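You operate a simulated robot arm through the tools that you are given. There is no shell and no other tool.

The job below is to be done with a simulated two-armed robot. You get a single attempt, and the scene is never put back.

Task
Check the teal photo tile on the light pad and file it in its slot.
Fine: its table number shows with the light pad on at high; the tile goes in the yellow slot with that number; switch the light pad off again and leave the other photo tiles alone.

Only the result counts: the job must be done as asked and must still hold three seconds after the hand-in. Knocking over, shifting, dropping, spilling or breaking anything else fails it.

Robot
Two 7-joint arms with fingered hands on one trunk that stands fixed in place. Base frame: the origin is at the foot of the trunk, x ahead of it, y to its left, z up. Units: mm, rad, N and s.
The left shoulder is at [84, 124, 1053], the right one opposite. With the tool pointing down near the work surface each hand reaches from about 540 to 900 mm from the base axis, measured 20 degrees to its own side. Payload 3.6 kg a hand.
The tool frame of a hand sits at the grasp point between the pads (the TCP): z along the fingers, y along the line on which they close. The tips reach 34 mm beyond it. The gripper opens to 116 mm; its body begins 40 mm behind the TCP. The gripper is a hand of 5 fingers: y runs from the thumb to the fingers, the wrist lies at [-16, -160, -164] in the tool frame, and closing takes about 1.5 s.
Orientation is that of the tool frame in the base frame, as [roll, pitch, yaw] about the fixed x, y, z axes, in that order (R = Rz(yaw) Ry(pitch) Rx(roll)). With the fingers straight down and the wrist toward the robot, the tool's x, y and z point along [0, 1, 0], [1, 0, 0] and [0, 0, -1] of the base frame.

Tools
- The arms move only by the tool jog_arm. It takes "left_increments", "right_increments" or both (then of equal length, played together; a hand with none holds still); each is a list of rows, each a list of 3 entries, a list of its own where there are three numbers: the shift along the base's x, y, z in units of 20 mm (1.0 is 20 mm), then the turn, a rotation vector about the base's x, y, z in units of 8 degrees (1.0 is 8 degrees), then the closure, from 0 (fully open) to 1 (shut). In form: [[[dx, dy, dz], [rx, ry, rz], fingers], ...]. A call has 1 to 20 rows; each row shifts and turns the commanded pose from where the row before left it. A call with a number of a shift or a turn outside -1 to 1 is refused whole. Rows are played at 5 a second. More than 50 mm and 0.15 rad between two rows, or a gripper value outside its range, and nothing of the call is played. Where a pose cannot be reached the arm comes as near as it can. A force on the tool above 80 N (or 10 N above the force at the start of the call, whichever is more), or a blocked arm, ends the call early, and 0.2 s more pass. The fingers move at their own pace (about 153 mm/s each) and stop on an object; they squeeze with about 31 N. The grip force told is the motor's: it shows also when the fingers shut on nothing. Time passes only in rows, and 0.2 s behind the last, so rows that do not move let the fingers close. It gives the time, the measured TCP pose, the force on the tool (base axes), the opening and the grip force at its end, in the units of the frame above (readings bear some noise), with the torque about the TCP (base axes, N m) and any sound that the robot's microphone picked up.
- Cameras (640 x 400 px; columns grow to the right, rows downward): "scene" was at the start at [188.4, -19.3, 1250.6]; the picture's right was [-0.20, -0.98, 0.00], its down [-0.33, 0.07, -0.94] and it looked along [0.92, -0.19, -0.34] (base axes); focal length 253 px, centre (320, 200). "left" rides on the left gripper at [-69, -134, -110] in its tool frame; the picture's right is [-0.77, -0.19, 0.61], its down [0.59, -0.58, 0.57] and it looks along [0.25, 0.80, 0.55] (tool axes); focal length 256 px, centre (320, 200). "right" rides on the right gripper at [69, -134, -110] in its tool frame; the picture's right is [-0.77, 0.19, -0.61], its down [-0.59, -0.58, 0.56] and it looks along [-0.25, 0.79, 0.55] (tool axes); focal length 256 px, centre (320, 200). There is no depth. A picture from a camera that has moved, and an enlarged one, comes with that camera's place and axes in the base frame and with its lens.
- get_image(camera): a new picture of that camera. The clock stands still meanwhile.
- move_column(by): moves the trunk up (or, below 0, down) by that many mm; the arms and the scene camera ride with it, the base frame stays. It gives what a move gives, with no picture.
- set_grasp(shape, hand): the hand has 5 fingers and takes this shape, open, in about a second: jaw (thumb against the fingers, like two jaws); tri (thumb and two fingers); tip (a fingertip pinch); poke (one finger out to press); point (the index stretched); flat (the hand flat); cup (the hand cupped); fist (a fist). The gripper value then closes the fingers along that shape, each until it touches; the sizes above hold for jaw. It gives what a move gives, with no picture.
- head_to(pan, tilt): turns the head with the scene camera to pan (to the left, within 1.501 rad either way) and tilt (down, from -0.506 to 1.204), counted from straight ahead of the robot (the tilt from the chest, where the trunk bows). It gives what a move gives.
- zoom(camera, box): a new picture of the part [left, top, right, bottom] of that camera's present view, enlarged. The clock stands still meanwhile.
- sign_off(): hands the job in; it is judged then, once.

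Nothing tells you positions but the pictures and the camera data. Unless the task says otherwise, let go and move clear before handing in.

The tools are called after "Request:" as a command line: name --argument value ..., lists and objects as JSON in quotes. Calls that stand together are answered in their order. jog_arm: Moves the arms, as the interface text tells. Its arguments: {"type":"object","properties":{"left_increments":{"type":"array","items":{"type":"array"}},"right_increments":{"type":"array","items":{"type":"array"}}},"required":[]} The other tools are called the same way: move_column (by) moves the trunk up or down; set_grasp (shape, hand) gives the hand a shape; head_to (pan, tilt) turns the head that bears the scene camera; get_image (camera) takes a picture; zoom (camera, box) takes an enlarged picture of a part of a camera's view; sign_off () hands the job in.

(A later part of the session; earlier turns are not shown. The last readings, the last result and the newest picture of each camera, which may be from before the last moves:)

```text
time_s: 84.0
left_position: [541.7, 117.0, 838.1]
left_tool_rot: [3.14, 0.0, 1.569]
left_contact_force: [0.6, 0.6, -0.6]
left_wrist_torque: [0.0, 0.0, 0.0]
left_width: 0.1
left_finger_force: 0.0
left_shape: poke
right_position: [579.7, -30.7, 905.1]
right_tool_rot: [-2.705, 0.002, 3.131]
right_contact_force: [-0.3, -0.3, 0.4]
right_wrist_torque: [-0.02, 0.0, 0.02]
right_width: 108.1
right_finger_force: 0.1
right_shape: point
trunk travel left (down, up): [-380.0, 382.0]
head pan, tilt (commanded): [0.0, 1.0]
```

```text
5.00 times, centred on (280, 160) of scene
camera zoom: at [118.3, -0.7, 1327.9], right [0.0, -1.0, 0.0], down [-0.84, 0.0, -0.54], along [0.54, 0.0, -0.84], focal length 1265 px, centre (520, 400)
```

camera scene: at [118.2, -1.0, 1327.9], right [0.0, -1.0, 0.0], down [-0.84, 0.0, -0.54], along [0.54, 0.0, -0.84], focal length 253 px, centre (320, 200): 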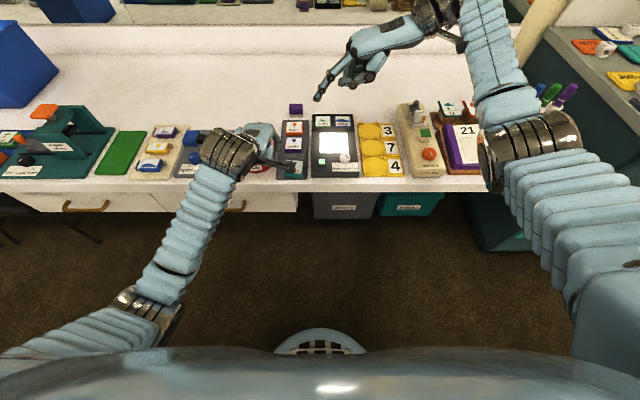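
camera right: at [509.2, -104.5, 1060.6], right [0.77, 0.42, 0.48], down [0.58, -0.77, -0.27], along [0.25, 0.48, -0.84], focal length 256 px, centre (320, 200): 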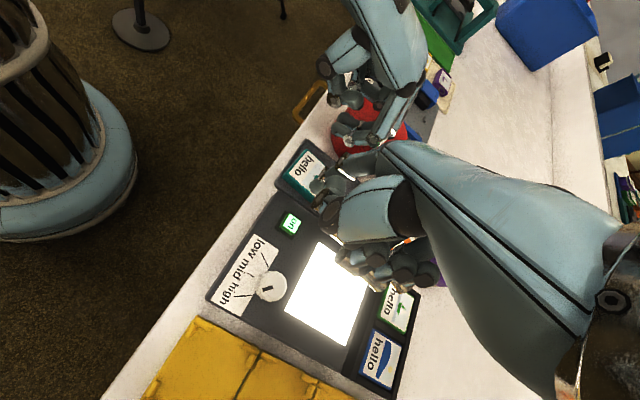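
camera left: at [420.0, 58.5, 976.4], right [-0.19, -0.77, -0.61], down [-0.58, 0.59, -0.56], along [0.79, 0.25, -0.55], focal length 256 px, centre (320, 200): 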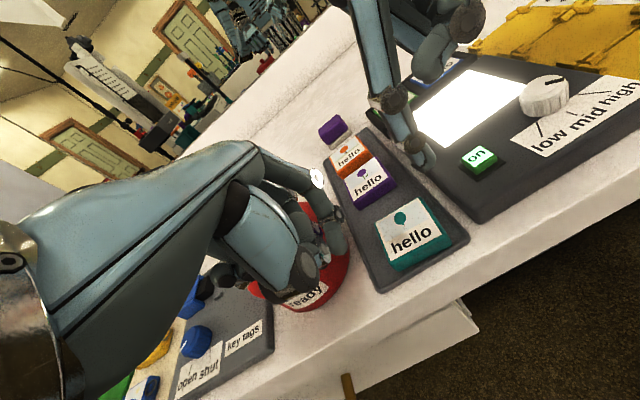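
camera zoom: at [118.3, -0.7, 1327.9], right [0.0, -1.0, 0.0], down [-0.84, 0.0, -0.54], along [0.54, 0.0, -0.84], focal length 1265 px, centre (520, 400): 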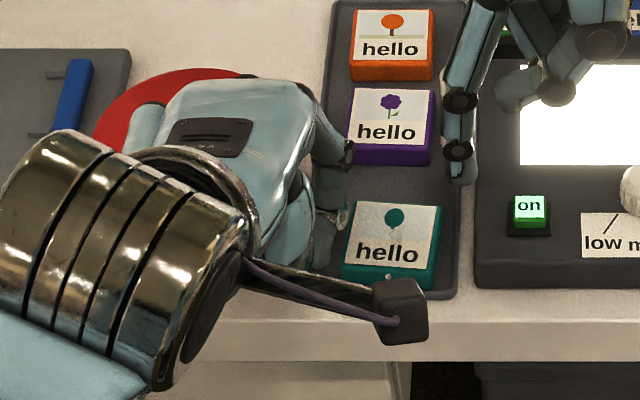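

Left finger is beside the tile. Now I'll bring the right index down into the space between tile and pad, checking just above tile-top height.

Request:
jog_arm --right_increments '[[[-0.28, 0.3, 0], [0, 0, 0], 0], [[0, 0, -0.9], [0, 0, 0], 0], [[0, 0, -0.9], [0, 0, 0], 0], [[0, 0, 0], [0, 0, 0], 0]]' --left_increments '[[[0, 0, -0.2], [0, 0, 0], 0], [[0, 0, -0.2], [0, 0, 0], 0], [[0, 0, -0.1], [0, 0, 0], 0], [[0, 0, 0], [0, 0, 0], 0]]'

Request:
zoom --camera "left" --box '[300, 130, 470, 290]'

Request:
zoom --camera "scene" --box '[260, 130, 340, 190]'

Request:
zoom --camera "right" --box '[260, 90, 380, 220]'

```text
time_s: 85.0
left_position: [540.0, 116.4, 830.1]
left_tool_rot: [3.137, 0.001, 1.571]
left_contact_force: [-1.2, -2.0, 14.8]
left_wrist_torque: [0.45, -0.34, -0.05]
left_width: 0.1
left_finger_force: 0.0
left_shape: poke
right_position: [573.8, -25.1, 865.5]
right_tool_rot: [-2.707, 0.003, 3.134]
right_contact_force: [0.0, 0.0, -0.8]
right_wrist_torque: [0.01, 0.01, 0.01]
right_width: 108.0
right_finger_force: 0.0
right_shape: point
trunk travel left (down, up): [-380.0, 382.0]
head pan, tilt (commanded): [0.0, 1.0]
```

```text
2.50 times, centred on (385, 210) of left
camera zoom: at [405.2, 48.2, 940.4], right [-0.19, -0.77, -0.61], down [-0.57, 0.59, -0.57], along [0.8, 0.25, -0.55], focal length 640 px, centre (158, 175)
```

zoom: 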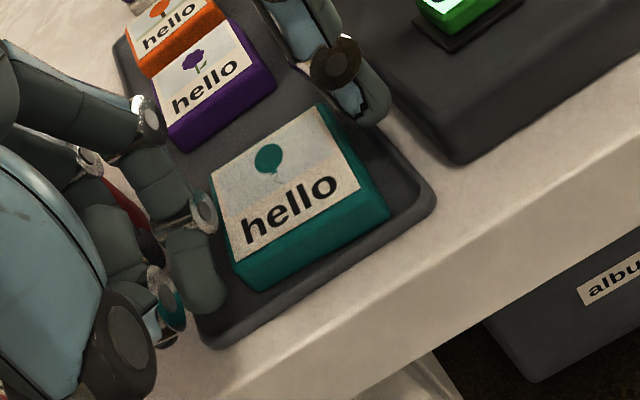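

```text
6.67 times, centred on (300, 160) of scene
camera zoom: at [116.7, -1.5, 1328.2], right [0.0, -1.0, 0.0], down [-0.84, 0.0, -0.54], along [0.54, 0.0, -0.84], focal length 1687 px, centre (453, 467)
```

zoom: 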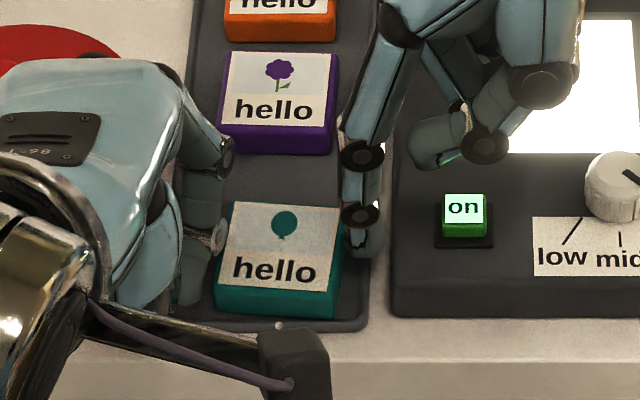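

```text
3.08 times, centred on (320, 155) of right
camera zoom: at [502.7, -99.9, 1022.4], right [0.77, 0.42, 0.48], down [0.58, -0.77, -0.27], along [0.26, 0.49, -0.84], focal length 788 px, centre (320, 338)
```

zoom: 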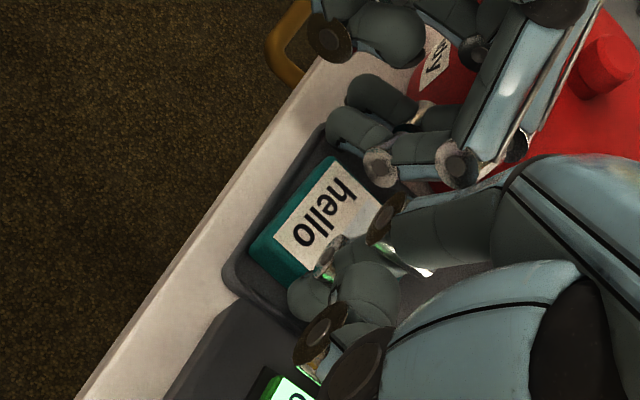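

The left hand feels about 15 N of upward force; from the torque, its folded fingers are resting on the red box's lid, so I'll lift it immediately and check the box.

Request:
jog_arm --left_increments '[[[0, 0, 0.8], [0, 0, 0], 0], [[0, 0, 0.9], [0, 0, 0], 0], [[0, 0, 0.9], [0, 0, 0], 0], [[-0.5, 0, 0.9], [0, 0, 0], 0], [[-0.5, 0, 0.5], [0, 0, 0], 0]]'

Request:
zoom --camera "scene" --box '[215, 100, 335, 200]'

Request:
get_image --camera "right"

```text
time_s: 86.2
left_position: [520.8, 114.8, 908.2]
left_tool_rot: [3.142, 0.001, 1.57]
left_contact_force: [-0.7, 0.3, -0.3]
left_wrist_torque: [-0.05, 0.01, 0.04]
left_width: 0.0
left_finger_force: 0.1
left_shape: poke
right_position: [573.6, -23.8, 865.9]
right_tool_rot: [-2.706, 0.003, 3.133]
right_contact_force: [0.4, -0.6, 0.3]
right_wrist_torque: [-0.04, 0.02, 0.0]
right_width: 107.9
right_finger_force: 0.0
right_shape: point
trunk travel left (down, up): [-380.0, 382.0]
head pan, tilt (commanded): [0.0, 1.0]
```

```text
4.00 times, centred on (275, 150) of scene
camera zoom: at [118.1, -0.8, 1327.9], right [0.0, -1.0, 0.0], down [-0.84, 0.0, -0.54], along [0.54, 0.0, -0.84], focal length 1012 px, centre (500, 400)
```

zoom: 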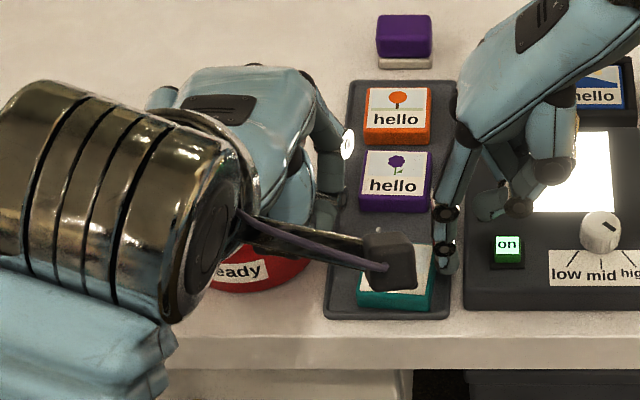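

```text
taken
camera right: at [503.9, -99.3, 1021.9], right [0.77, 0.42, 0.48], down [0.58, -0.77, -0.27], along [0.25, 0.48, -0.84], focal length 256 px, centre (320, 200)
```

right: 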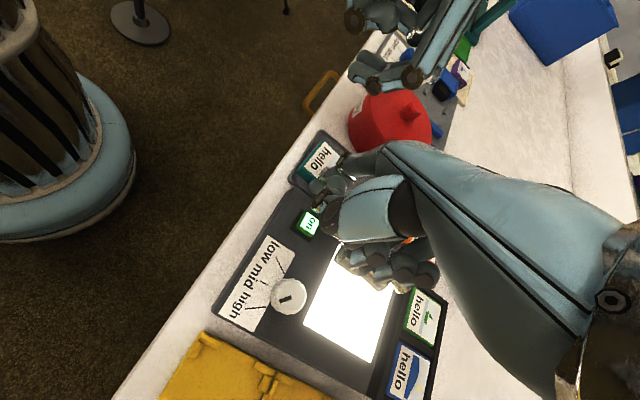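

The red box looks undisturbed. I'll switch the left hand to the point shape with the same downward tilt, which keeps its body away from the box.

Request:
set_grasp --shape "point" --hand "left"

Request:
jog_arm --left_increments '[[[-0.3, 0.2, 0.3], [0, 0.78, 0], 0], [[-0.3, 0.2, 0.2], [0, 0.78, 0], 0], [[-0.3, 0.2, 0], [0, 0.78, 0], 0], [[-0.1, 0, 0], [0, 0.78, 0], 0], [[0, 0, 0], [0, 0, 0], 0]]'

Request:
zoom --camera "scene" --box '[215, 100, 335, 200]'

Request:
get_image --camera "left"

Request:
zoom --camera "right" --box '[260, 30, 460, 220]'

```text
time_s: 87.1
left_position: [520.8, 116.5, 908.5]
left_tool_rot: [-3.141, 0.002, 1.569]
left_contact_force: [0.3, 0.5, -0.5]
left_wrist_torque: [0.0, 0.01, 0.01]
left_width: 108.2
left_finger_force: 0.0
left_shape: point
right_position: [574.8, -24.5, 864.8]
right_tool_rot: [-2.705, 0.005, 3.132]
right_contact_force: [-0.9, -0.5, -0.9]
right_wrist_torque: [0.02, -0.03, -0.04]
right_width: 108.1
right_finger_force: 0.0
right_shape: point
trunk travel left (down, up): [-380.0, 382.0]
head pan, tilt (commanded): [0.0, 1.0]
```

```text
time_s: 88.3
left_position: [500.2, 129.0, 919.0]
left_tool_rot: [-2.704, -0.001, 1.571]
left_contact_force: [0.4, 0.2, 0.7]
left_wrist_torque: [-0.04, 0.02, 0.04]
left_width: 108.0
left_finger_force: 0.0
left_shape: point
right_position: [574.0, -24.1, 865.4]
right_tool_rot: [-2.705, 0.004, 3.133]
right_contact_force: [0.1, -0.1, 0.1]
right_wrist_torque: [0.04, 0.0, -0.02]
right_width: 108.0
right_finger_force: 0.1
right_shape: point
trunk travel left (down, up): [-380.0, 382.0]
head pan, tilt (commanded): [0.0, 1.0]
```

```text
4.00 times, centred on (275, 150) of scene
camera zoom: at [118.1, -0.8, 1327.9], right [0.0, -1.0, 0.0], down [-0.84, 0.0, -0.54], along [0.54, 0.0, -0.84], focal length 1012 px, centre (500, 400)
```

zoom: 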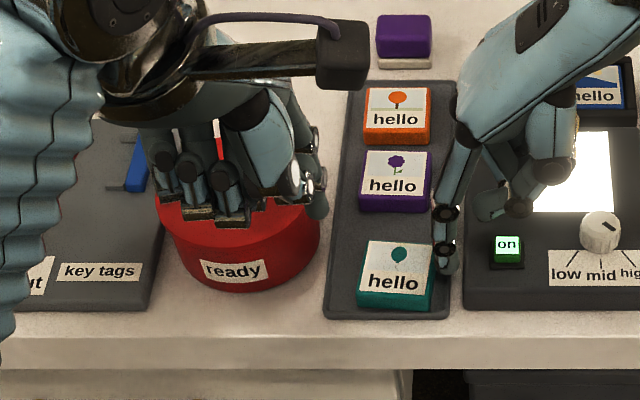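

```text
taken
camera left: at [426.4, 61.1, 1076.4], right [-0.43, -0.77, -0.47], down [-0.76, 0.59, -0.27], along [0.49, 0.25, -0.84], focal length 256 px, centre (320, 200)
```

left: 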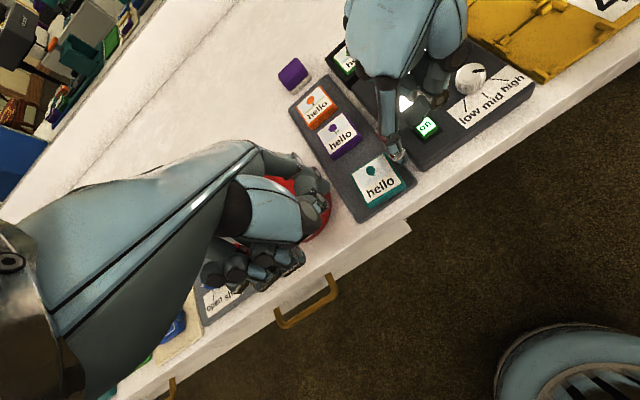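

```text
2.11 times, centred on (360, 125) of right
camera zoom: at [503.8, -99.4, 1021.9], right [0.77, 0.42, 0.48], down [0.58, -0.77, -0.27], along [0.25, 0.48, -0.84], focal length 539 px, centre (236, 358)
```

zoom: 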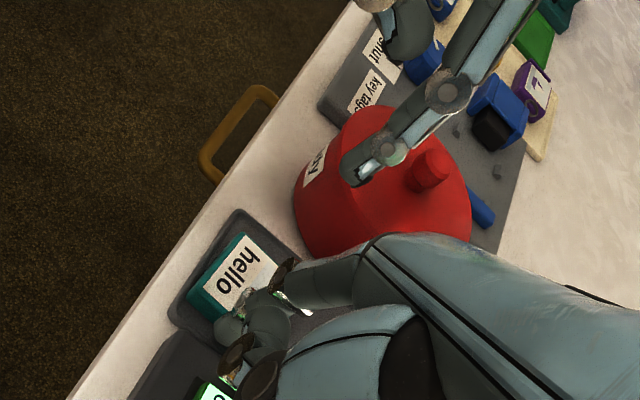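

The left index tip is at about (557, 112, 861), also vertical. I'll lower both fingers to tile level, the left at y about 103 and the right at about 34.

Request:
jog_arm --left_increments '[[[0, -0.42, 0], [0, 0, 0], 0], [[0, 0, -0.9], [0, 0, 0], 0], [[0, 0, -0.9], [0, 0, 0], 0], [[0, 0, -0.8], [0, 0, 0], 0], [[0, 0, 0], [0, 0, 0], 0]]'

Request:
zoom --camera "scene" --box '[240, 130, 320, 195]'

Request:
zoom --camera "left" --box '[300, 110, 440, 240]'

Request:
zoom --camera "right" --box '[270, 90, 390, 210]'

```text
time_s: 89.5
left_position: [501.5, 119.2, 866.3]
left_tool_rot: [-2.704, 0.0, 1.569]
left_contact_force: [1.0, 0.4, -0.3]
left_wrist_torque: [-0.01, 0.03, -0.02]
left_width: 108.0
left_finger_force: 0.1
left_shape: point
right_position: [574.1, -24.7, 865.3]
right_tool_rot: [-2.706, 0.003, 3.131]
right_contact_force: [0.2, -0.5, 0.2]
right_wrist_torque: [-0.02, -0.02, -0.01]
right_width: 107.9
right_finger_force: 0.0
right_shape: point
trunk travel left (down, up): [-380.0, 382.0]
head pan, tilt (commanded): [0.0, 1.0]
```

```text
6.15 times, centred on (280, 162) of scene
camera zoom: at [118.3, -0.7, 1327.9], right [0.0, -1.0, 0.0], down [-0.84, 0.0, -0.54], along [0.54, 0.0, -0.84], focal length 1558 px, centre (566, 431)
```

zoom: 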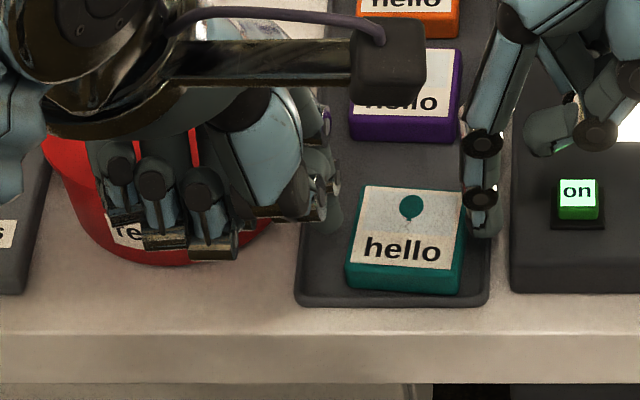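

```text
3.08 times, centred on (370, 175) of left
camera zoom: at [427.4, 51.5, 1024.5], right [-0.43, -0.77, -0.47], down [-0.76, 0.59, -0.27], along [0.49, 0.25, -0.84], focal length 788 px, centre (166, 277)
```

zoom: 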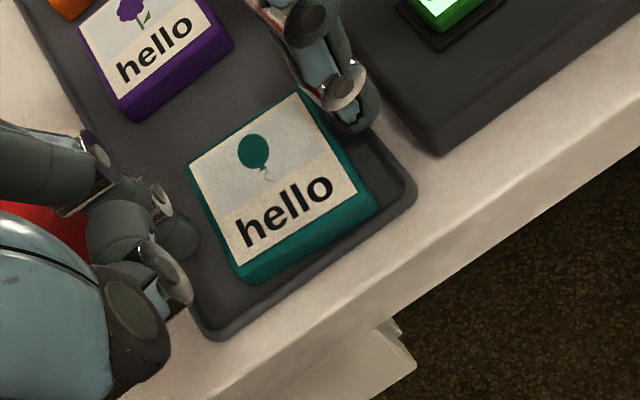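

```text
3.33 times, centred on (330, 150) of right
camera zoom: at [504.0, -99.2, 1021.8], right [0.77, 0.42, 0.48], down [0.58, -0.77, -0.27], along [0.25, 0.48, -0.84], focal length 853 px, centre (287, 367)
```

zoom: 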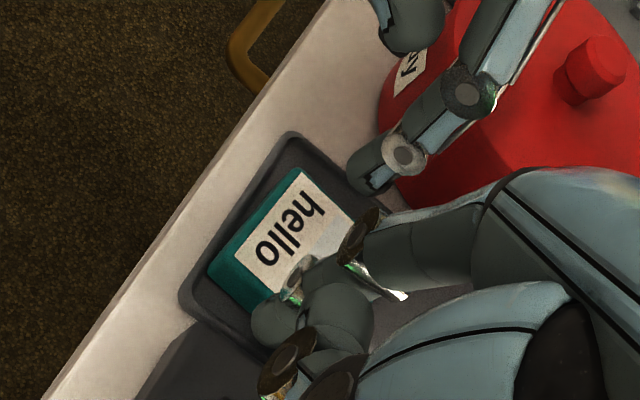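

Both fingertips are just above tile-top height with the tile between them. I'll lower both 15 mm to the tile's side faces.

Request:
jog_arm --left_increments '[[[0, 0.1, 0], [0, 0, 0], 0], [[0, 0, -0.4], [0, 0, 0], 0], [[0, 0, -0.35], [0, 0, 0], 0], [[0, 0, 0], [0, 0, 0], 0]]' --right_increments '[[[0.1, 0, 0], [0, 0, 0], 0], [[0, 0, -0.4], [0, 0, 0], 0], [[0, 0, -0.35], [0, 0, 0], 0], [[0, 0, 0], [0, 0, 0], 0]]'

Request:
zoom --camera "left" --box '[300, 110, 440, 240]'

Request:
zoom --camera "right" --box '[270, 90, 390, 210]'

Request:
zoom --camera "scene" --box '[260, 140, 320, 190]'

```text
time_s: 90.5
left_position: [501.6, 123.5, 851.5]
left_tool_rot: [-2.705, 0.002, 1.573]
left_contact_force: [0.0, 0.1, 0.1]
left_wrist_torque: [0.02, 0.01, -0.01]
left_width: 108.0
left_finger_force: 0.0
left_shape: point
right_position: [575.6, -24.2, 849.9]
right_tool_rot: [-2.704, 0.004, 3.134]
right_contact_force: [0.1, -0.1, -0.1]
right_wrist_torque: [0.03, -0.04, -0.02]
right_width: 108.2
right_finger_force: 0.1
right_shape: point
trunk travel left (down, up): [-380.0, 382.0]
head pan, tilt (commanded): [0.0, 1.0]
```

```text
3.08 times, centred on (370, 175) of left
camera zoom: at [426.3, 55.2, 1008.8], right [-0.43, -0.77, -0.47], down [-0.76, 0.59, -0.27], along [0.49, 0.25, -0.84], focal length 788 px, centre (166, 277)
```

zoom: 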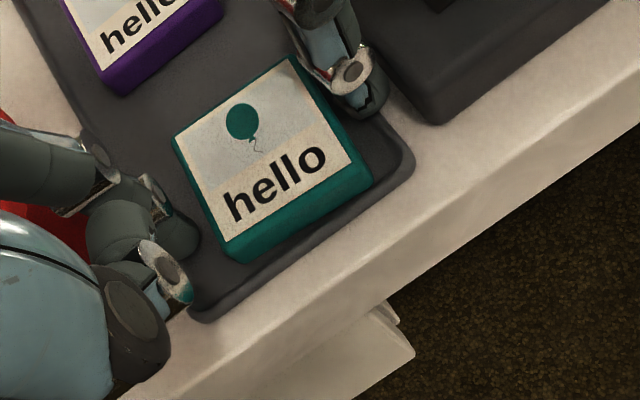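

```text
3.33 times, centred on (330, 150) of right
camera zoom: at [504.4, -99.9, 1007.5], right [0.77, 0.42, 0.48], down [0.58, -0.77, -0.27], along [0.25, 0.48, -0.84], focal length 853 px, centre (287, 367)
```

zoom: 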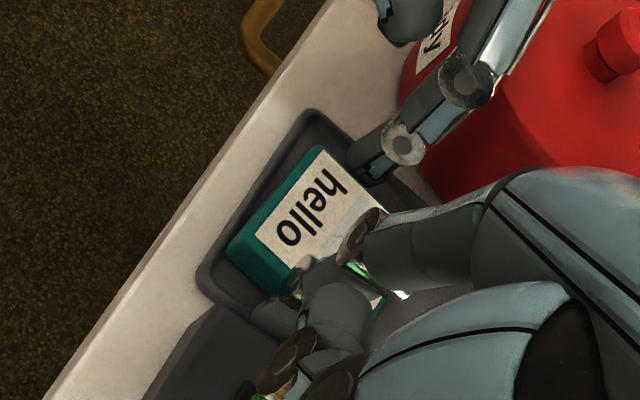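

```text
8.00 times, centred on (290, 165) of scene
camera zoom: at [118.3, -0.8, 1327.9], right [0.0, -1.0, 0.0], down [-0.84, 0.0, -0.54], along [0.54, 0.0, -0.84], focal length 2025 px, centre (560, 480)
```

zoom: 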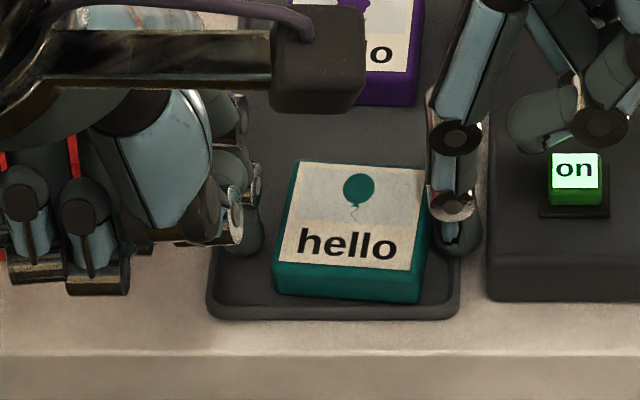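

Both fingers are down beside the tile without touching. I'll close in gently from both sides and read the side forces.

Request:
jog_arm --left_increments '[[[0, -0.1, 0], [0, 0, 0], 0], [[0, -0.1, 0], [0, 0, 0], 0], [[0, 0, 0], [0, 0, 0], 0]]' --right_increments '[[[0, 0.06, 0], [0, 0, 0], 0], [[0, 0.05, 0], [0, 0, 0], 0], [[0, 0, 0], [0, 0, 0], 0]]'

Request:
jog_arm --left_increments '[[[0, -0.08, 0], [0, 0, 0], 0], [[0, 0, 0], [0, 0, 0], 0]]' --right_increments '[[[0, 0.08, 0], [0, 0, 0], 0], [[0, 0, 0], [0, 0, 0], 0]]'

Request:
zoom --camera "scene" --box '[260, 140, 320, 190]'

```text
time_s: 91.3
left_position: [501.9, 119.7, 850.8]
left_tool_rot: [-2.706, 0.0, 1.571]
left_contact_force: [-1.0, -0.4, -0.4]
left_wrist_torque: [-0.02, -0.02, 0.01]
left_width: 108.1
left_finger_force: 0.1
left_shape: point
right_position: [576.0, -22.4, 851.9]
right_tool_rot: [-2.705, 0.003, 3.133]
right_contact_force: [-0.4, -0.3, 0.3]
right_wrist_torque: [-0.02, 0.01, -0.05]
right_width: 108.1
right_finger_force: 0.1
right_shape: point
trunk travel left (down, up): [-380.0, 382.0]
head pan, tilt (commanded): [0.0, 1.0]
```

```text
time_s: 91.9
left_position: [501.4, 117.4, 849.6]
left_tool_rot: [-2.706, -0.001, 1.57]
left_contact_force: [1.0, 0.9, 0.2]
left_wrist_torque: [0.04, -0.03, 0.13]
left_width: 107.9
left_finger_force: 0.1
left_shape: point
right_position: [576.1, -21.3, 850.7]
right_tool_rot: [-2.706, 0.002, 3.134]
right_contact_force: [-0.4, -1.1, 0.9]
right_wrist_torque: [-0.04, 0.03, 0.03]
right_width: 107.9
right_finger_force: 0.0
right_shape: point
trunk travel left (down, up): [-380.0, 382.0]
head pan, tilt (commanded): [0.0, 1.0]
```

```text
8.00 times, centred on (290, 165) of scene
camera zoom: at [118.2, -0.8, 1327.9], right [0.0, -1.0, 0.0], down [-0.84, 0.0, -0.54], along [0.54, 0.0, -0.84], focal length 2025 px, centre (560, 480)
```

zoom: 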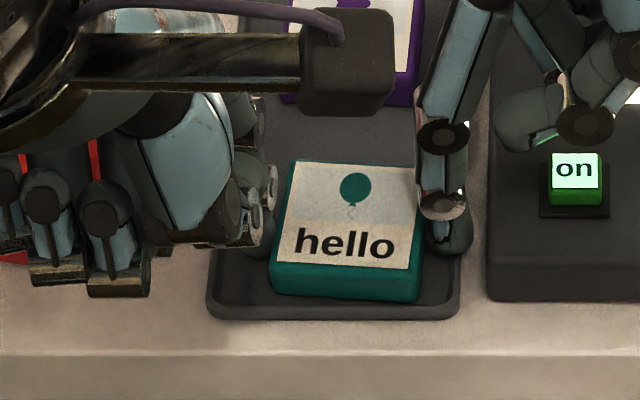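

Light contact on both sides (about 1 N). I'll squeeze a little more, in small steps.

Request:
jog_arm --left_increments '[[[0, -0.06, 0], [0, 0, 0], 0], [[0, 0, 0], [0, 0, 0], 0]]' --right_increments '[[[0, 0.06, 0], [0, 0, 0], 0], [[0, 0, 0], [0, 0, 0], 0]]'

Request:
jog_arm --left_increments '[[[0, -0.06, 0], [0, 0, 0], 0], [[0, 0, 0], [0, 0, 0], 0]]' --right_increments '[[[0, 0.06, 0], [0, 0, 0], 0], [[0, 0, 0], [0, 0, 0], 0]]'

Request:
zoom --camera "left" --box '[300, 110, 440, 240]'

Request:
zoom --camera "right" --box '[270, 90, 390, 210]'

```text
time_s: 92.5
left_position: [499.2, 116.6, 849.1]
left_tool_rot: [-2.705, 0.0, 1.572]
left_contact_force: [0.7, 2.0, 1.9]
left_wrist_torque: [0.14, -0.11, 0.21]
left_width: 108.0
left_finger_force: 0.1
left_shape: point
right_position: [576.6, -20.5, 851.1]
right_tool_rot: [-2.705, 0.003, 3.132]
right_contact_force: [-0.8, -2.1, 0.0]
right_wrist_torque: [-0.13, -0.02, 0.04]
right_width: 108.3
right_finger_force: 0.0
right_shape: point
trunk travel left (down, up): [-380.0, 382.0]
head pan, tilt (commanded): [0.0, 1.0]
```

```text
time_s: 93.1
left_position: [500.2, 115.9, 850.4]
left_tool_rot: [-2.706, 0.0, 1.571]
left_contact_force: [0.1, 3.5, 0.2]
left_wrist_torque: [0.2, 0.0, 0.22]
left_width: 108.1
left_finger_force: 0.0
left_shape: point
right_position: [574.5, -19.8, 851.5]
right_tool_rot: [-2.705, 0.003, 3.132]
right_contact_force: [-0.1, -3.6, 0.0]
right_wrist_torque: [-0.19, -0.03, 0.05]
right_width: 108.0
right_finger_force: 0.1
right_shape: point
trunk travel left (down, up): [-380.0, 382.0]
head pan, tilt (commanded): [0.0, 1.0]
```

```text
3.08 times, centred on (370, 175) of left
camera zoom: at [425.6, 46.9, 1007.9], right [-0.43, -0.77, -0.47], down [-0.76, 0.59, -0.27], along [0.49, 0.25, -0.84], focal length 788 px, centre (166, 277)
```

zoom: 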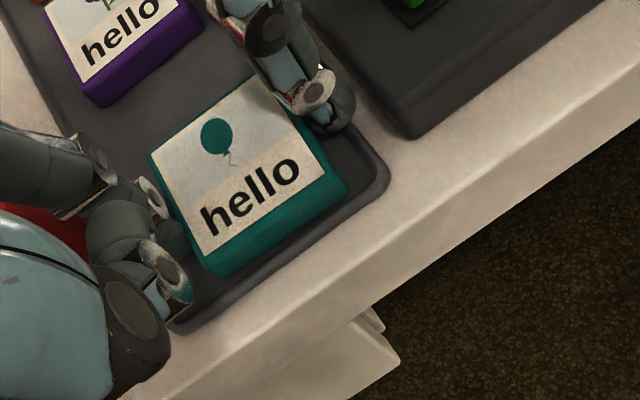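

```text
3.33 times, centred on (330, 150) of right
camera zoom: at [505.0, -93.5, 1008.7], right [0.77, 0.42, 0.48], down [0.58, -0.77, -0.27], along [0.25, 0.48, -0.84], focal length 853 px, centre (287, 367)
```

zoom: 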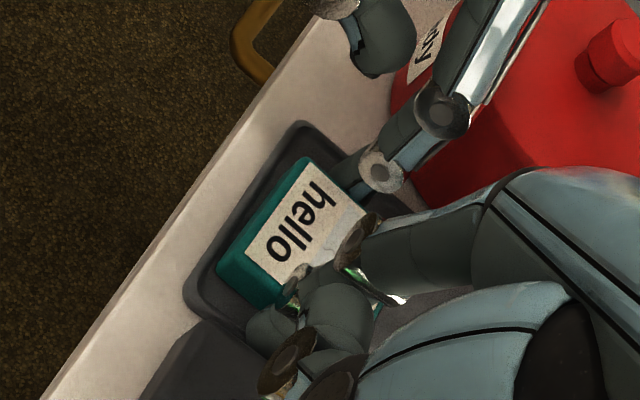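

The forces are balanced at 3.5 N, but the fingers sit about 6 mm nearer than the tile's centre (x = 564). I'll back off slightly, shift both fingers forward, and squeeze again to about 8 N.

Request:
jog_arm --left_increments '[[[0, 0.15, 0], [0, 0, 0], 0], [[0, 0.15, 0], [0, 0, 0], 0], [[0.3, 0, 0], [0, 0, 0], 0], [[0, -0.15, 0], [0, 0, 0], 0], [[0, -0.15, 0], [0, 0, 0], 0], [[0, -0.06, 0], [0, 0, 0], 0], [[0, -0.06, 0], [0, 0, 0], 0], [[0, 0, 0], [0, 0, 0], 0]]' --right_increments '[[[0, -0.15, 0], [0, 0, 0], 0], [[0, -0.15, 0], [0, 0, 0], 0], [[0.38, 0, 0], [0, 0, 0], 0], [[0, 0.15, 0], [0, 0, 0], 0], [[0, 0.15, 0], [0, 0, 0], 0], [[0, 0.06, 0], [0, 0, 0], 0], [[0, 0.06, 0], [0, 0, 0], 0], [[0, 0, 0], [0, 0, 0], 0]]'

Request:
zoom --camera "scene" --box '[260, 140, 320, 190]'

Request:
zoom --camera "left" --box '[300, 110, 440, 240]'

```text
time_s: 94.9
left_position: [505.5, 114.2, 851.0]
left_tool_rot: [-2.706, 0.002, 1.57]
left_contact_force: [0.1, 6.4, 2.2]
left_wrist_torque: [0.3, -0.15, 0.39]
left_width: 108.1
left_finger_force: 0.1
left_shape: point
right_position: [584.8, -16.4, 853.5]
right_tool_rot: [-2.705, 0.003, 3.133]
right_contact_force: [1.3, -5.9, 1.3]
right_wrist_torque: [-0.25, -0.04, 0.04]
right_width: 107.9
right_finger_force: 0.0
right_shape: point
trunk travel left (down, up): [-380.0, 382.0]
head pan, tilt (commanded): [0.0, 1.0]
```

```text
8.00 times, centred on (290, 165) of scene
camera zoom: at [118.1, -0.6, 1327.9], right [0.0, -1.0, 0.0], down [-0.84, 0.0, -0.54], along [0.54, 0.0, -0.84], focal length 2025 px, centre (560, 480)
```

zoom: 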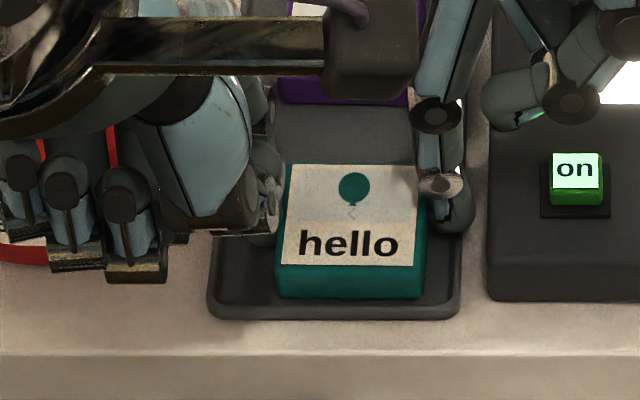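

```text
3.08 times, centred on (370, 175) of left
camera zoom: at [431.5, 44.9, 1007.6], right [-0.43, -0.77, -0.48], down [-0.76, 0.59, -0.27], along [0.49, 0.25, -0.84], focal length 788 px, centre (166, 277)
```

zoom: 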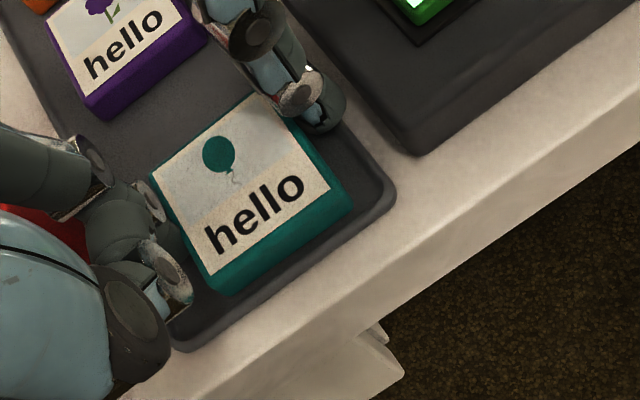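

The tile has straightened and is held with about 6 N per side. I'll add a bit more squeeze and lift both hands 6 mm together as a test.

Request:
jog_arm --left_increments '[[[0, -0.07, 0], [0, 0, 0], 0], [[0, -0.07, 0], [0, 0, 0], 0], [[0, 0, 0.1], [0, 0, 0], 0], [[0, 0, 0.1], [0, 0, 0], 0], [[0, 0, 0.1], [0, 0, 0], 0], [[0, 0, 0], [0, 0, 0], 0]]' --right_increments '[[[0, 0.07, 0], [0, 0, 0], 0], [[0, 0.07, 0], [0, 0, 0], 0], [[0, 0, 0.1], [0, 0, 0], 0], [[0, 0, 0.1], [0, 0, 0], 0], [[0, 0, 0.1], [0, 0, 0], 0], [[0, 0, 0], [0, 0, 0], 0]]'

Request:
zoom --camera "scene" --box '[260, 140, 320, 190]'

Request:
zoom --camera "left" --box '[300, 110, 440, 240]'

Request:
zoom --camera "right" --box '[270, 90, 390, 210]'

```text
time_s: 96.3
left_position: [506.1, 109.5, 856.7]
left_tool_rot: [-2.704, 0.0, 1.571]
left_contact_force: [-1.8, 7.0, 0.2]
left_wrist_torque: [0.39, 0.12, 0.36]
left_width: 108.2
left_finger_force: 0.0
left_shape: point
right_position: [583.3, -15.4, 860.5]
right_tool_rot: [-2.705, 0.002, 3.133]
right_contact_force: [1.1, -7.3, 0.6]
right_wrist_torque: [-0.42, -0.08, -0.05]
right_width: 108.2
right_finger_force: 0.1
right_shape: point
trunk travel left (down, up): [-380.0, 382.0]
head pan, tilt (commanded): [0.0, 1.0]
```

```text
8.00 times, centred on (290, 165) of scene
camera zoom: at [118.4, -0.7, 1327.9], right [0.0, -1.0, 0.0], down [-0.84, 0.0, -0.54], along [0.54, 0.0, -0.84], focal length 2025 px, centre (560, 480)
```

zoom: 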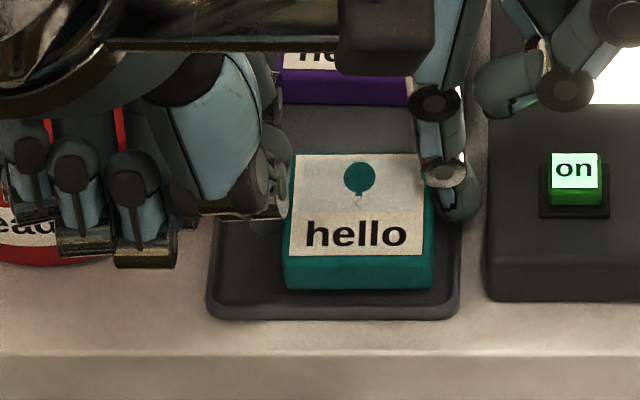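

```text
3.08 times, centred on (370, 175) of left
camera zoom: at [431.9, 41.0, 1014.3], right [-0.43, -0.77, -0.47], down [-0.76, 0.59, -0.27], along [0.49, 0.25, -0.84], focal length 788 px, centre (166, 277)
```

zoom: 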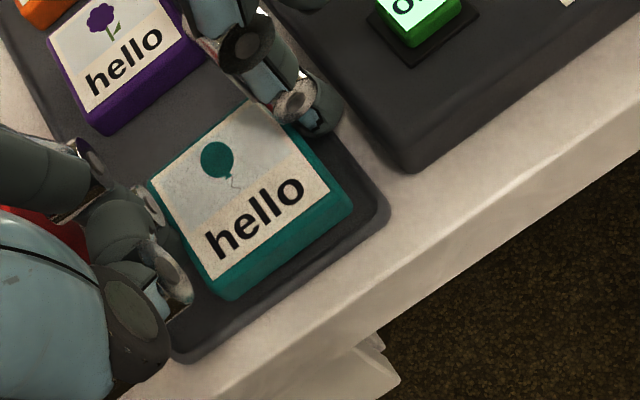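

```text
3.33 times, centred on (330, 150) of right
camera zoom: at [512.2, -89.3, 1015.4], right [0.77, 0.42, 0.48], down [0.58, -0.77, -0.27], along [0.25, 0.48, -0.84], focal length 853 px, centre (287, 367)
```

zoom: 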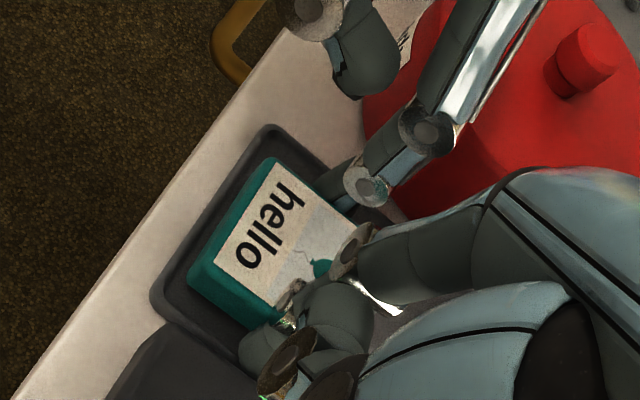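

The tile is off the tray and level, held between the two fingers. I'll keep lifting slowly in sync and monitor the forces.

Request:
jog_arm --left_increments '[[[0, 0, 0.2], [0, 0, 0], 0], [[0, 0, 0.25], [0, 0, 0], 0], [[0, 0, 0.3], [0, 0, 0], 0], [[0, 0, 0.3], [0, 0, 0], 0], [[0, 0, 0.3], [0, 0, 0], 0], [[0, 0, 0.2], [0, 0, 0], 0], [[0, 0, 0], [0, 0, 0], 0]]' --right_increments '[[[0, 0, 0.2], [0, 0, 0], 0], [[0, 0, 0.25], [0, 0, 0], 0], [[0, 0, 0.3], [0, 0, 0], 0], [[0, 0, 0.3], [0, 0, 0], 0], [[0, 0, 0.3], [0, 0, 0], 0], [[0, 0, 0.2], [0, 0, 0], 0], [[0, 0, 0], [0, 0, 0], 0]]'

Request:
zoom --camera "scene" --box '[250, 120, 330, 190]'

Request:
zoom --camera "left" --box '[300, 110, 440, 240]'

```text
time_s: 97.9
left_position: [506.6, 108.9, 888.6]
left_tool_rot: [-2.705, 0.0, 1.57]
left_contact_force: [-1.6, 6.2, 0.0]
left_wrist_torque: [0.31, 0.05, 0.33]
left_width: 107.9
left_finger_force: 0.1
left_shape: point
right_position: [583.4, -14.1, 889.9]
right_tool_rot: [-2.704, 0.003, 3.131]
right_contact_force: [2.3, -6.6, 0.1]
right_wrist_torque: [-0.37, -0.1, -0.06]
right_width: 108.0
right_finger_force: 0.0
right_shape: point
trunk travel left (down, up): [-380.0, 382.0]
head pan, tilt (commanded): [0.0, 1.0]
```

```text
5.71 times, centred on (290, 155) of scene
camera zoom: at [118.4, -0.7, 1327.9], right [0.0, -1.0, 0.0], down [-0.84, 0.0, -0.54], along [0.54, 0.0, -0.84], focal length 1446 px, centre (491, 457)
```

zoom: 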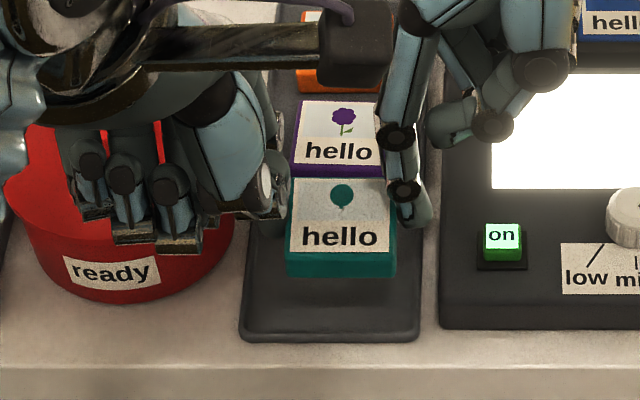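

```text
3.08 times, centred on (370, 175) of left
camera zoom: at [432.1, 41.9, 1046.1], right [-0.43, -0.77, -0.47], down [-0.76, 0.59, -0.27], along [0.49, 0.25, -0.84], focal length 788 px, centre (166, 277)
```

zoom: 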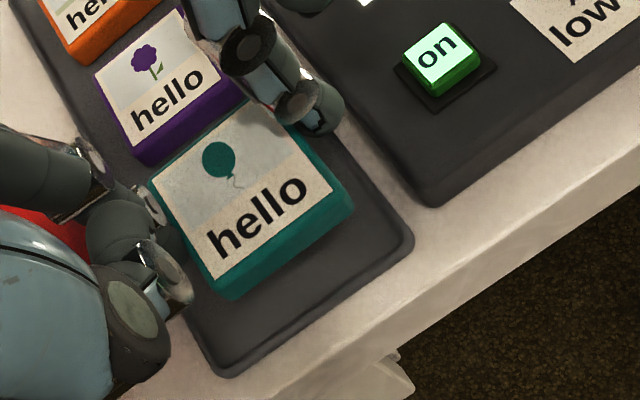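

The tile is held securely and level. I'll carry it toward the light pad in two synchronized stages.

Request:
jog_arm --left_increments '[[[0.1, -0.12, 0.1], [0, 0, 0], 0], [[0.23, -0.27, 0.1], [0, 0, 0], 0], [[0.23, -0.27, 0.1], [0, 0, 0], 0], [[0.23, -0.27, 0], [0, 0, 0], 0], [[0.23, -0.27, 0], [0, 0, 0], 0], [[0.23, -0.27, 0], [0, 0, 0], 0], [[0.23, -0.27, 0], [0, 0, 0], 0], [[0.23, -0.27, 0], [0, 0, 0], 0], [[0.23, -0.27, 0], [0, 0, 0], 0], [[0.1, -0.12, 0], [0, 0, 0], 0], [[0, 0, 0], [0, 0, 0], 0]]' --right_increments '[[[0.1, -0.12, 0.1], [0, 0, 0], 0], [[0.23, -0.27, 0.1], [0, 0, 0], 0], [[0.23, -0.27, 0.1], [0, 0, 0], 0], [[0.23, -0.27, 0], [0, 0, 0], 0], [[0.23, -0.27, 0], [0, 0, 0], 0], [[0.23, -0.27, 0], [0, 0, 0], 0], [[0.23, -0.27, 0], [0, 0, 0], 0], [[0.23, -0.27, 0], [0, 0, 0], 0], [[0.23, -0.27, 0], [0, 0, 0], 0], [[0.1, -0.12, 0], [0, 0, 0], 0], [[0, 0, 0], [0, 0, 0], 0]]'

Request:
zoom --camera "scene" --box '[250, 100, 370, 190]'

Request:
zoom --camera "left" --box '[300, 110, 440, 240]'

```text
time_s: 100.3
left_position: [547.0, 59.1, 892.8]
left_tool_rot: [-2.707, 0.001, 1.572]
left_contact_force: [-1.3, 6.9, -0.3]
left_wrist_torque: [0.38, 0.09, 0.41]
left_width: 108.1
left_finger_force: 0.1
left_shape: point
right_position: [623.9, -61.9, 893.9]
right_tool_rot: [-2.706, 0.005, 3.135]
right_contact_force: [1.7, -6.3, -1.0]
right_wrist_torque: [-0.4, -0.12, -0.03]
right_width: 108.2
right_finger_force: 0.1
right_shape: point
trunk travel left (down, up): [-380.0, 382.0]
head pan, tilt (commanded): [0.0, 1.0]
```

```text
4.44 times, centred on (310, 145) of scene
camera zoom: at [118.4, -0.8, 1327.9], right [0.0, -1.0, 0.0], down [-0.84, 0.0, -0.54], along [0.54, 0.0, -0.84], focal length 1125 px, centre (364, 444)
```

zoom: 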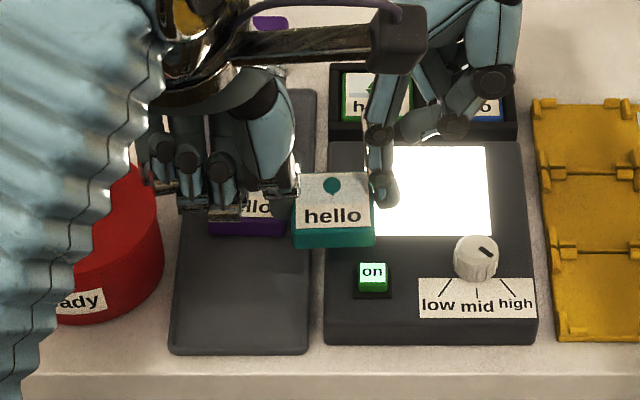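

```text
3.08 times, centred on (370, 175) of left
camera zoom: at [472.6, -7.2, 1049.5], right [-0.43, -0.77, -0.47], down [-0.76, 0.59, -0.27], along [0.49, 0.25, -0.84], focal length 788 px, centre (166, 277)
```

zoom: 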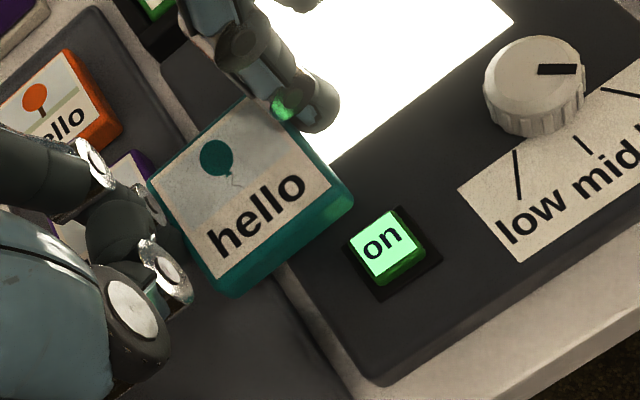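

The tile is travelling nicely. Second stage to bring it over the screen.

Request:
jog_arm --left_increments '[[[0.12, -0.12, 0], [0, 0, 0], 0], [[0.24, -0.27, 0], [0, 0, 0], 0], [[0.24, -0.27, 0], [0, 0, 0], 0], [[0.24, -0.27, 0], [0, 0, 0], 0], [[0.24, -0.27, 0], [0, 0, 0], 0], [[0.24, -0.27, 0], [0, 0, 0], 0], [[0.24, -0.27, 0], [0, 0, 0], 0], [[0.24, -0.27, 0], [0, 0, 0], 0], [[0.24, -0.27, 0], [0, 0, 0], 0], [[0.24, -0.27, 0], [0, 0, 0], 0], [[0.24, -0.27, 0], [0, 0, 0], 0], [[0.12, -0.12, 0], [0, 0, 0], 0], [[0, 0, 0], [0, 0, 0], 0]]' --right_increments '[[[0.12, -0.12, 0], [0, 0, 0], 0], [[0.24, -0.27, 0], [0, 0, 0], 0], [[0.24, -0.27, 0], [0, 0, 0], 0], [[0.24, -0.27, 0], [0, 0, 0], 0], [[0.24, -0.27, 0], [0, 0, 0], 0], [[0.24, -0.27, 0], [0, 0, 0], 0], [[0.24, -0.27, 0], [0, 0, 0], 0], [[0.24, -0.27, 0], [0, 0, 0], 0], [[0.24, -0.27, 0], [0, 0, 0], 0], [[0.24, -0.27, 0], [0, 0, 0], 0], [[0.24, -0.27, 0], [0, 0, 0], 0], [[0.12, -0.12, 0], [0, 0, 0], 0], [[0, 0, 0], [0, 0, 0], 0]]'

Request:
zoom --camera "scene" --box '[270, 90, 390, 190]'

Request:
zoom --camera "left" --box '[300, 90, 480, 240]'

Request:
zoom --camera "right" --box '[250, 90, 410, 240]'

```text
time_s: 103.1
left_position: [599.3, 4.0, 893.1]
left_tool_rot: [-2.706, 0.0, 1.568]
left_contact_force: [1.0, 3.9, -1.0]
left_wrist_torque: [0.2, -0.07, 0.23]
left_width: 108.1
left_finger_force: 0.1
left_shape: point
right_position: [651.0, -127.1, 893.9]
right_tool_rot: [-2.706, 0.003, 3.133]
right_contact_force: [-1.4, -3.3, -0.4]
right_wrist_torque: [-0.22, 0.06, 0.13]
right_width: 108.0
right_finger_force: 0.1
right_shape: point
right hand out of reach, approached as far as the arm can: row 7, 8, 9, 10, 11
trunk travel left (down, up): [-380.0, 382.0]
head pan, tilt (commanded): [0.0, 1.0]
```

```text
4.00 times, centred on (330, 140) of scene
camera zoom: at [118.5, -1.0, 1327.9], right [0.0, -1.0, 0.0], down [-0.84, 0.0, -0.54], along [0.54, 0.0, -0.84], focal length 1012 px, centre (280, 440)
```

zoom: 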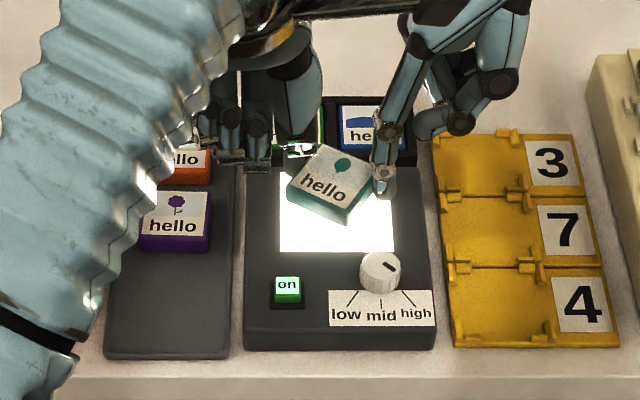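

```text
2.67 times, centred on (390, 165) of left
camera zoom: at [524.7, -65.2, 1051.2], right [-0.43, -0.77, -0.47], down [-0.76, 0.59, -0.27], along [0.49, 0.25, -0.84], focal length 683 px, centre (133, 293)
```

zoom: 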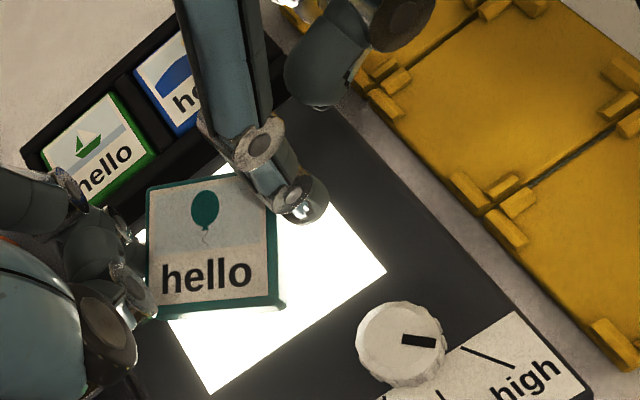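

```text
2.67 times, centred on (330, 165) of right
camera zoom: at [580.0, -200.8, 1051.7], right [0.77, 0.42, 0.48], down [0.58, -0.77, -0.27], along [0.25, 0.48, -0.84], focal length 683 px, centre (293, 293)
```

zoom: 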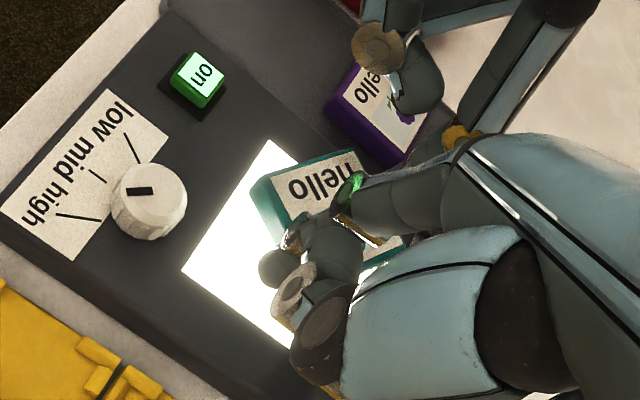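

The right arm reached its limit, so the tile has turned about 20°, but it's still held and over the glowing screen. I'll lower it straight down onto the screen.

Request:
jog_arm --left_increments '[[[0, 0, -0.3], [0, 0, 0], 0], [[0, 0, -0.3], [0, 0, 0], 0], [[0, 0, -0.3], [0, 0, 0], 0], [[0, 0, -0.3], [0, 0, 0], 0], [[0, 0, 0], [0, 0, 0], 0]]' --right_increments '[[[0, 0, -0.3], [0, 0, 0], 0], [[0, 0, -0.3], [0, 0, 0], 0], [[0, 0, -0.3], [0, 0, 0], 0], [[0, 0, -0.3], [0, 0, 0], 0], [[0, 0, 0], [0, 0, 0], 0]]'

Request:
zoom --camera "scene" --box '[270, 90, 390, 190]'

Request:
zoom --camera "right" --box '[250, 90, 410, 240]'

```text
time_s: 104.3
left_position: [599.8, 2.8, 871.6]
left_tool_rot: [-2.706, 0.002, 1.571]
left_contact_force: [1.6, 4.1, 0.6]
left_wrist_torque: [0.15, -0.06, 0.18]
left_width: 107.7
left_finger_force: 0.1
left_shape: point
right_position: [647.5, -124.7, 871.3]
right_tool_rot: [-2.704, 0.005, 3.135]
right_contact_force: [-0.8, -2.4, 1.0]
right_wrist_torque: [-0.1, 0.08, 0.12]
right_width: 107.9
right_finger_force: 0.1
right_shape: point
right hand out of reach, approached as far as the arm can: row 2
trunk travel left (down, up): [-380.0, 382.0]
head pan, tilt (commanded): [0.0, 1.0]
```

```text
4.00 times, centred on (330, 140) of scene
camera zoom: at [118.4, -0.9, 1327.9], right [0.0, -1.0, 0.0], down [-0.84, 0.0, -0.54], along [0.54, 0.0, -0.84], focal length 1012 px, centre (280, 440)
```

zoom: 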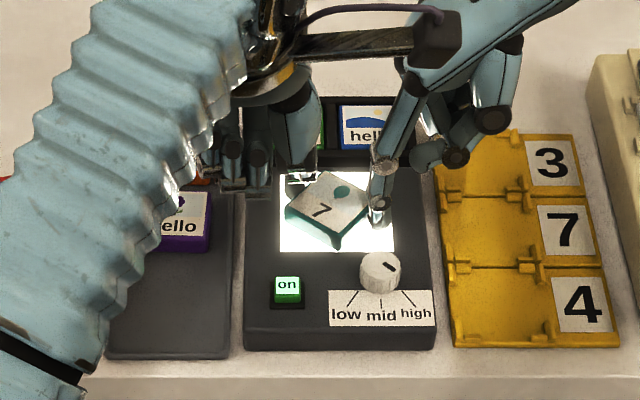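

```text
2.67 times, centred on (330, 165) of right
camera zoom: at [576.0, -200.5, 1028.2], right [0.77, 0.42, 0.48], down [0.58, -0.77, -0.26], along [0.25, 0.48, -0.84], focal length 683 px, centre (293, 293)
```

zoom: 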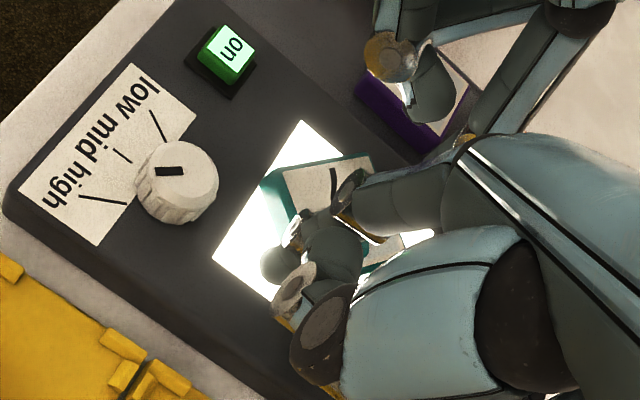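

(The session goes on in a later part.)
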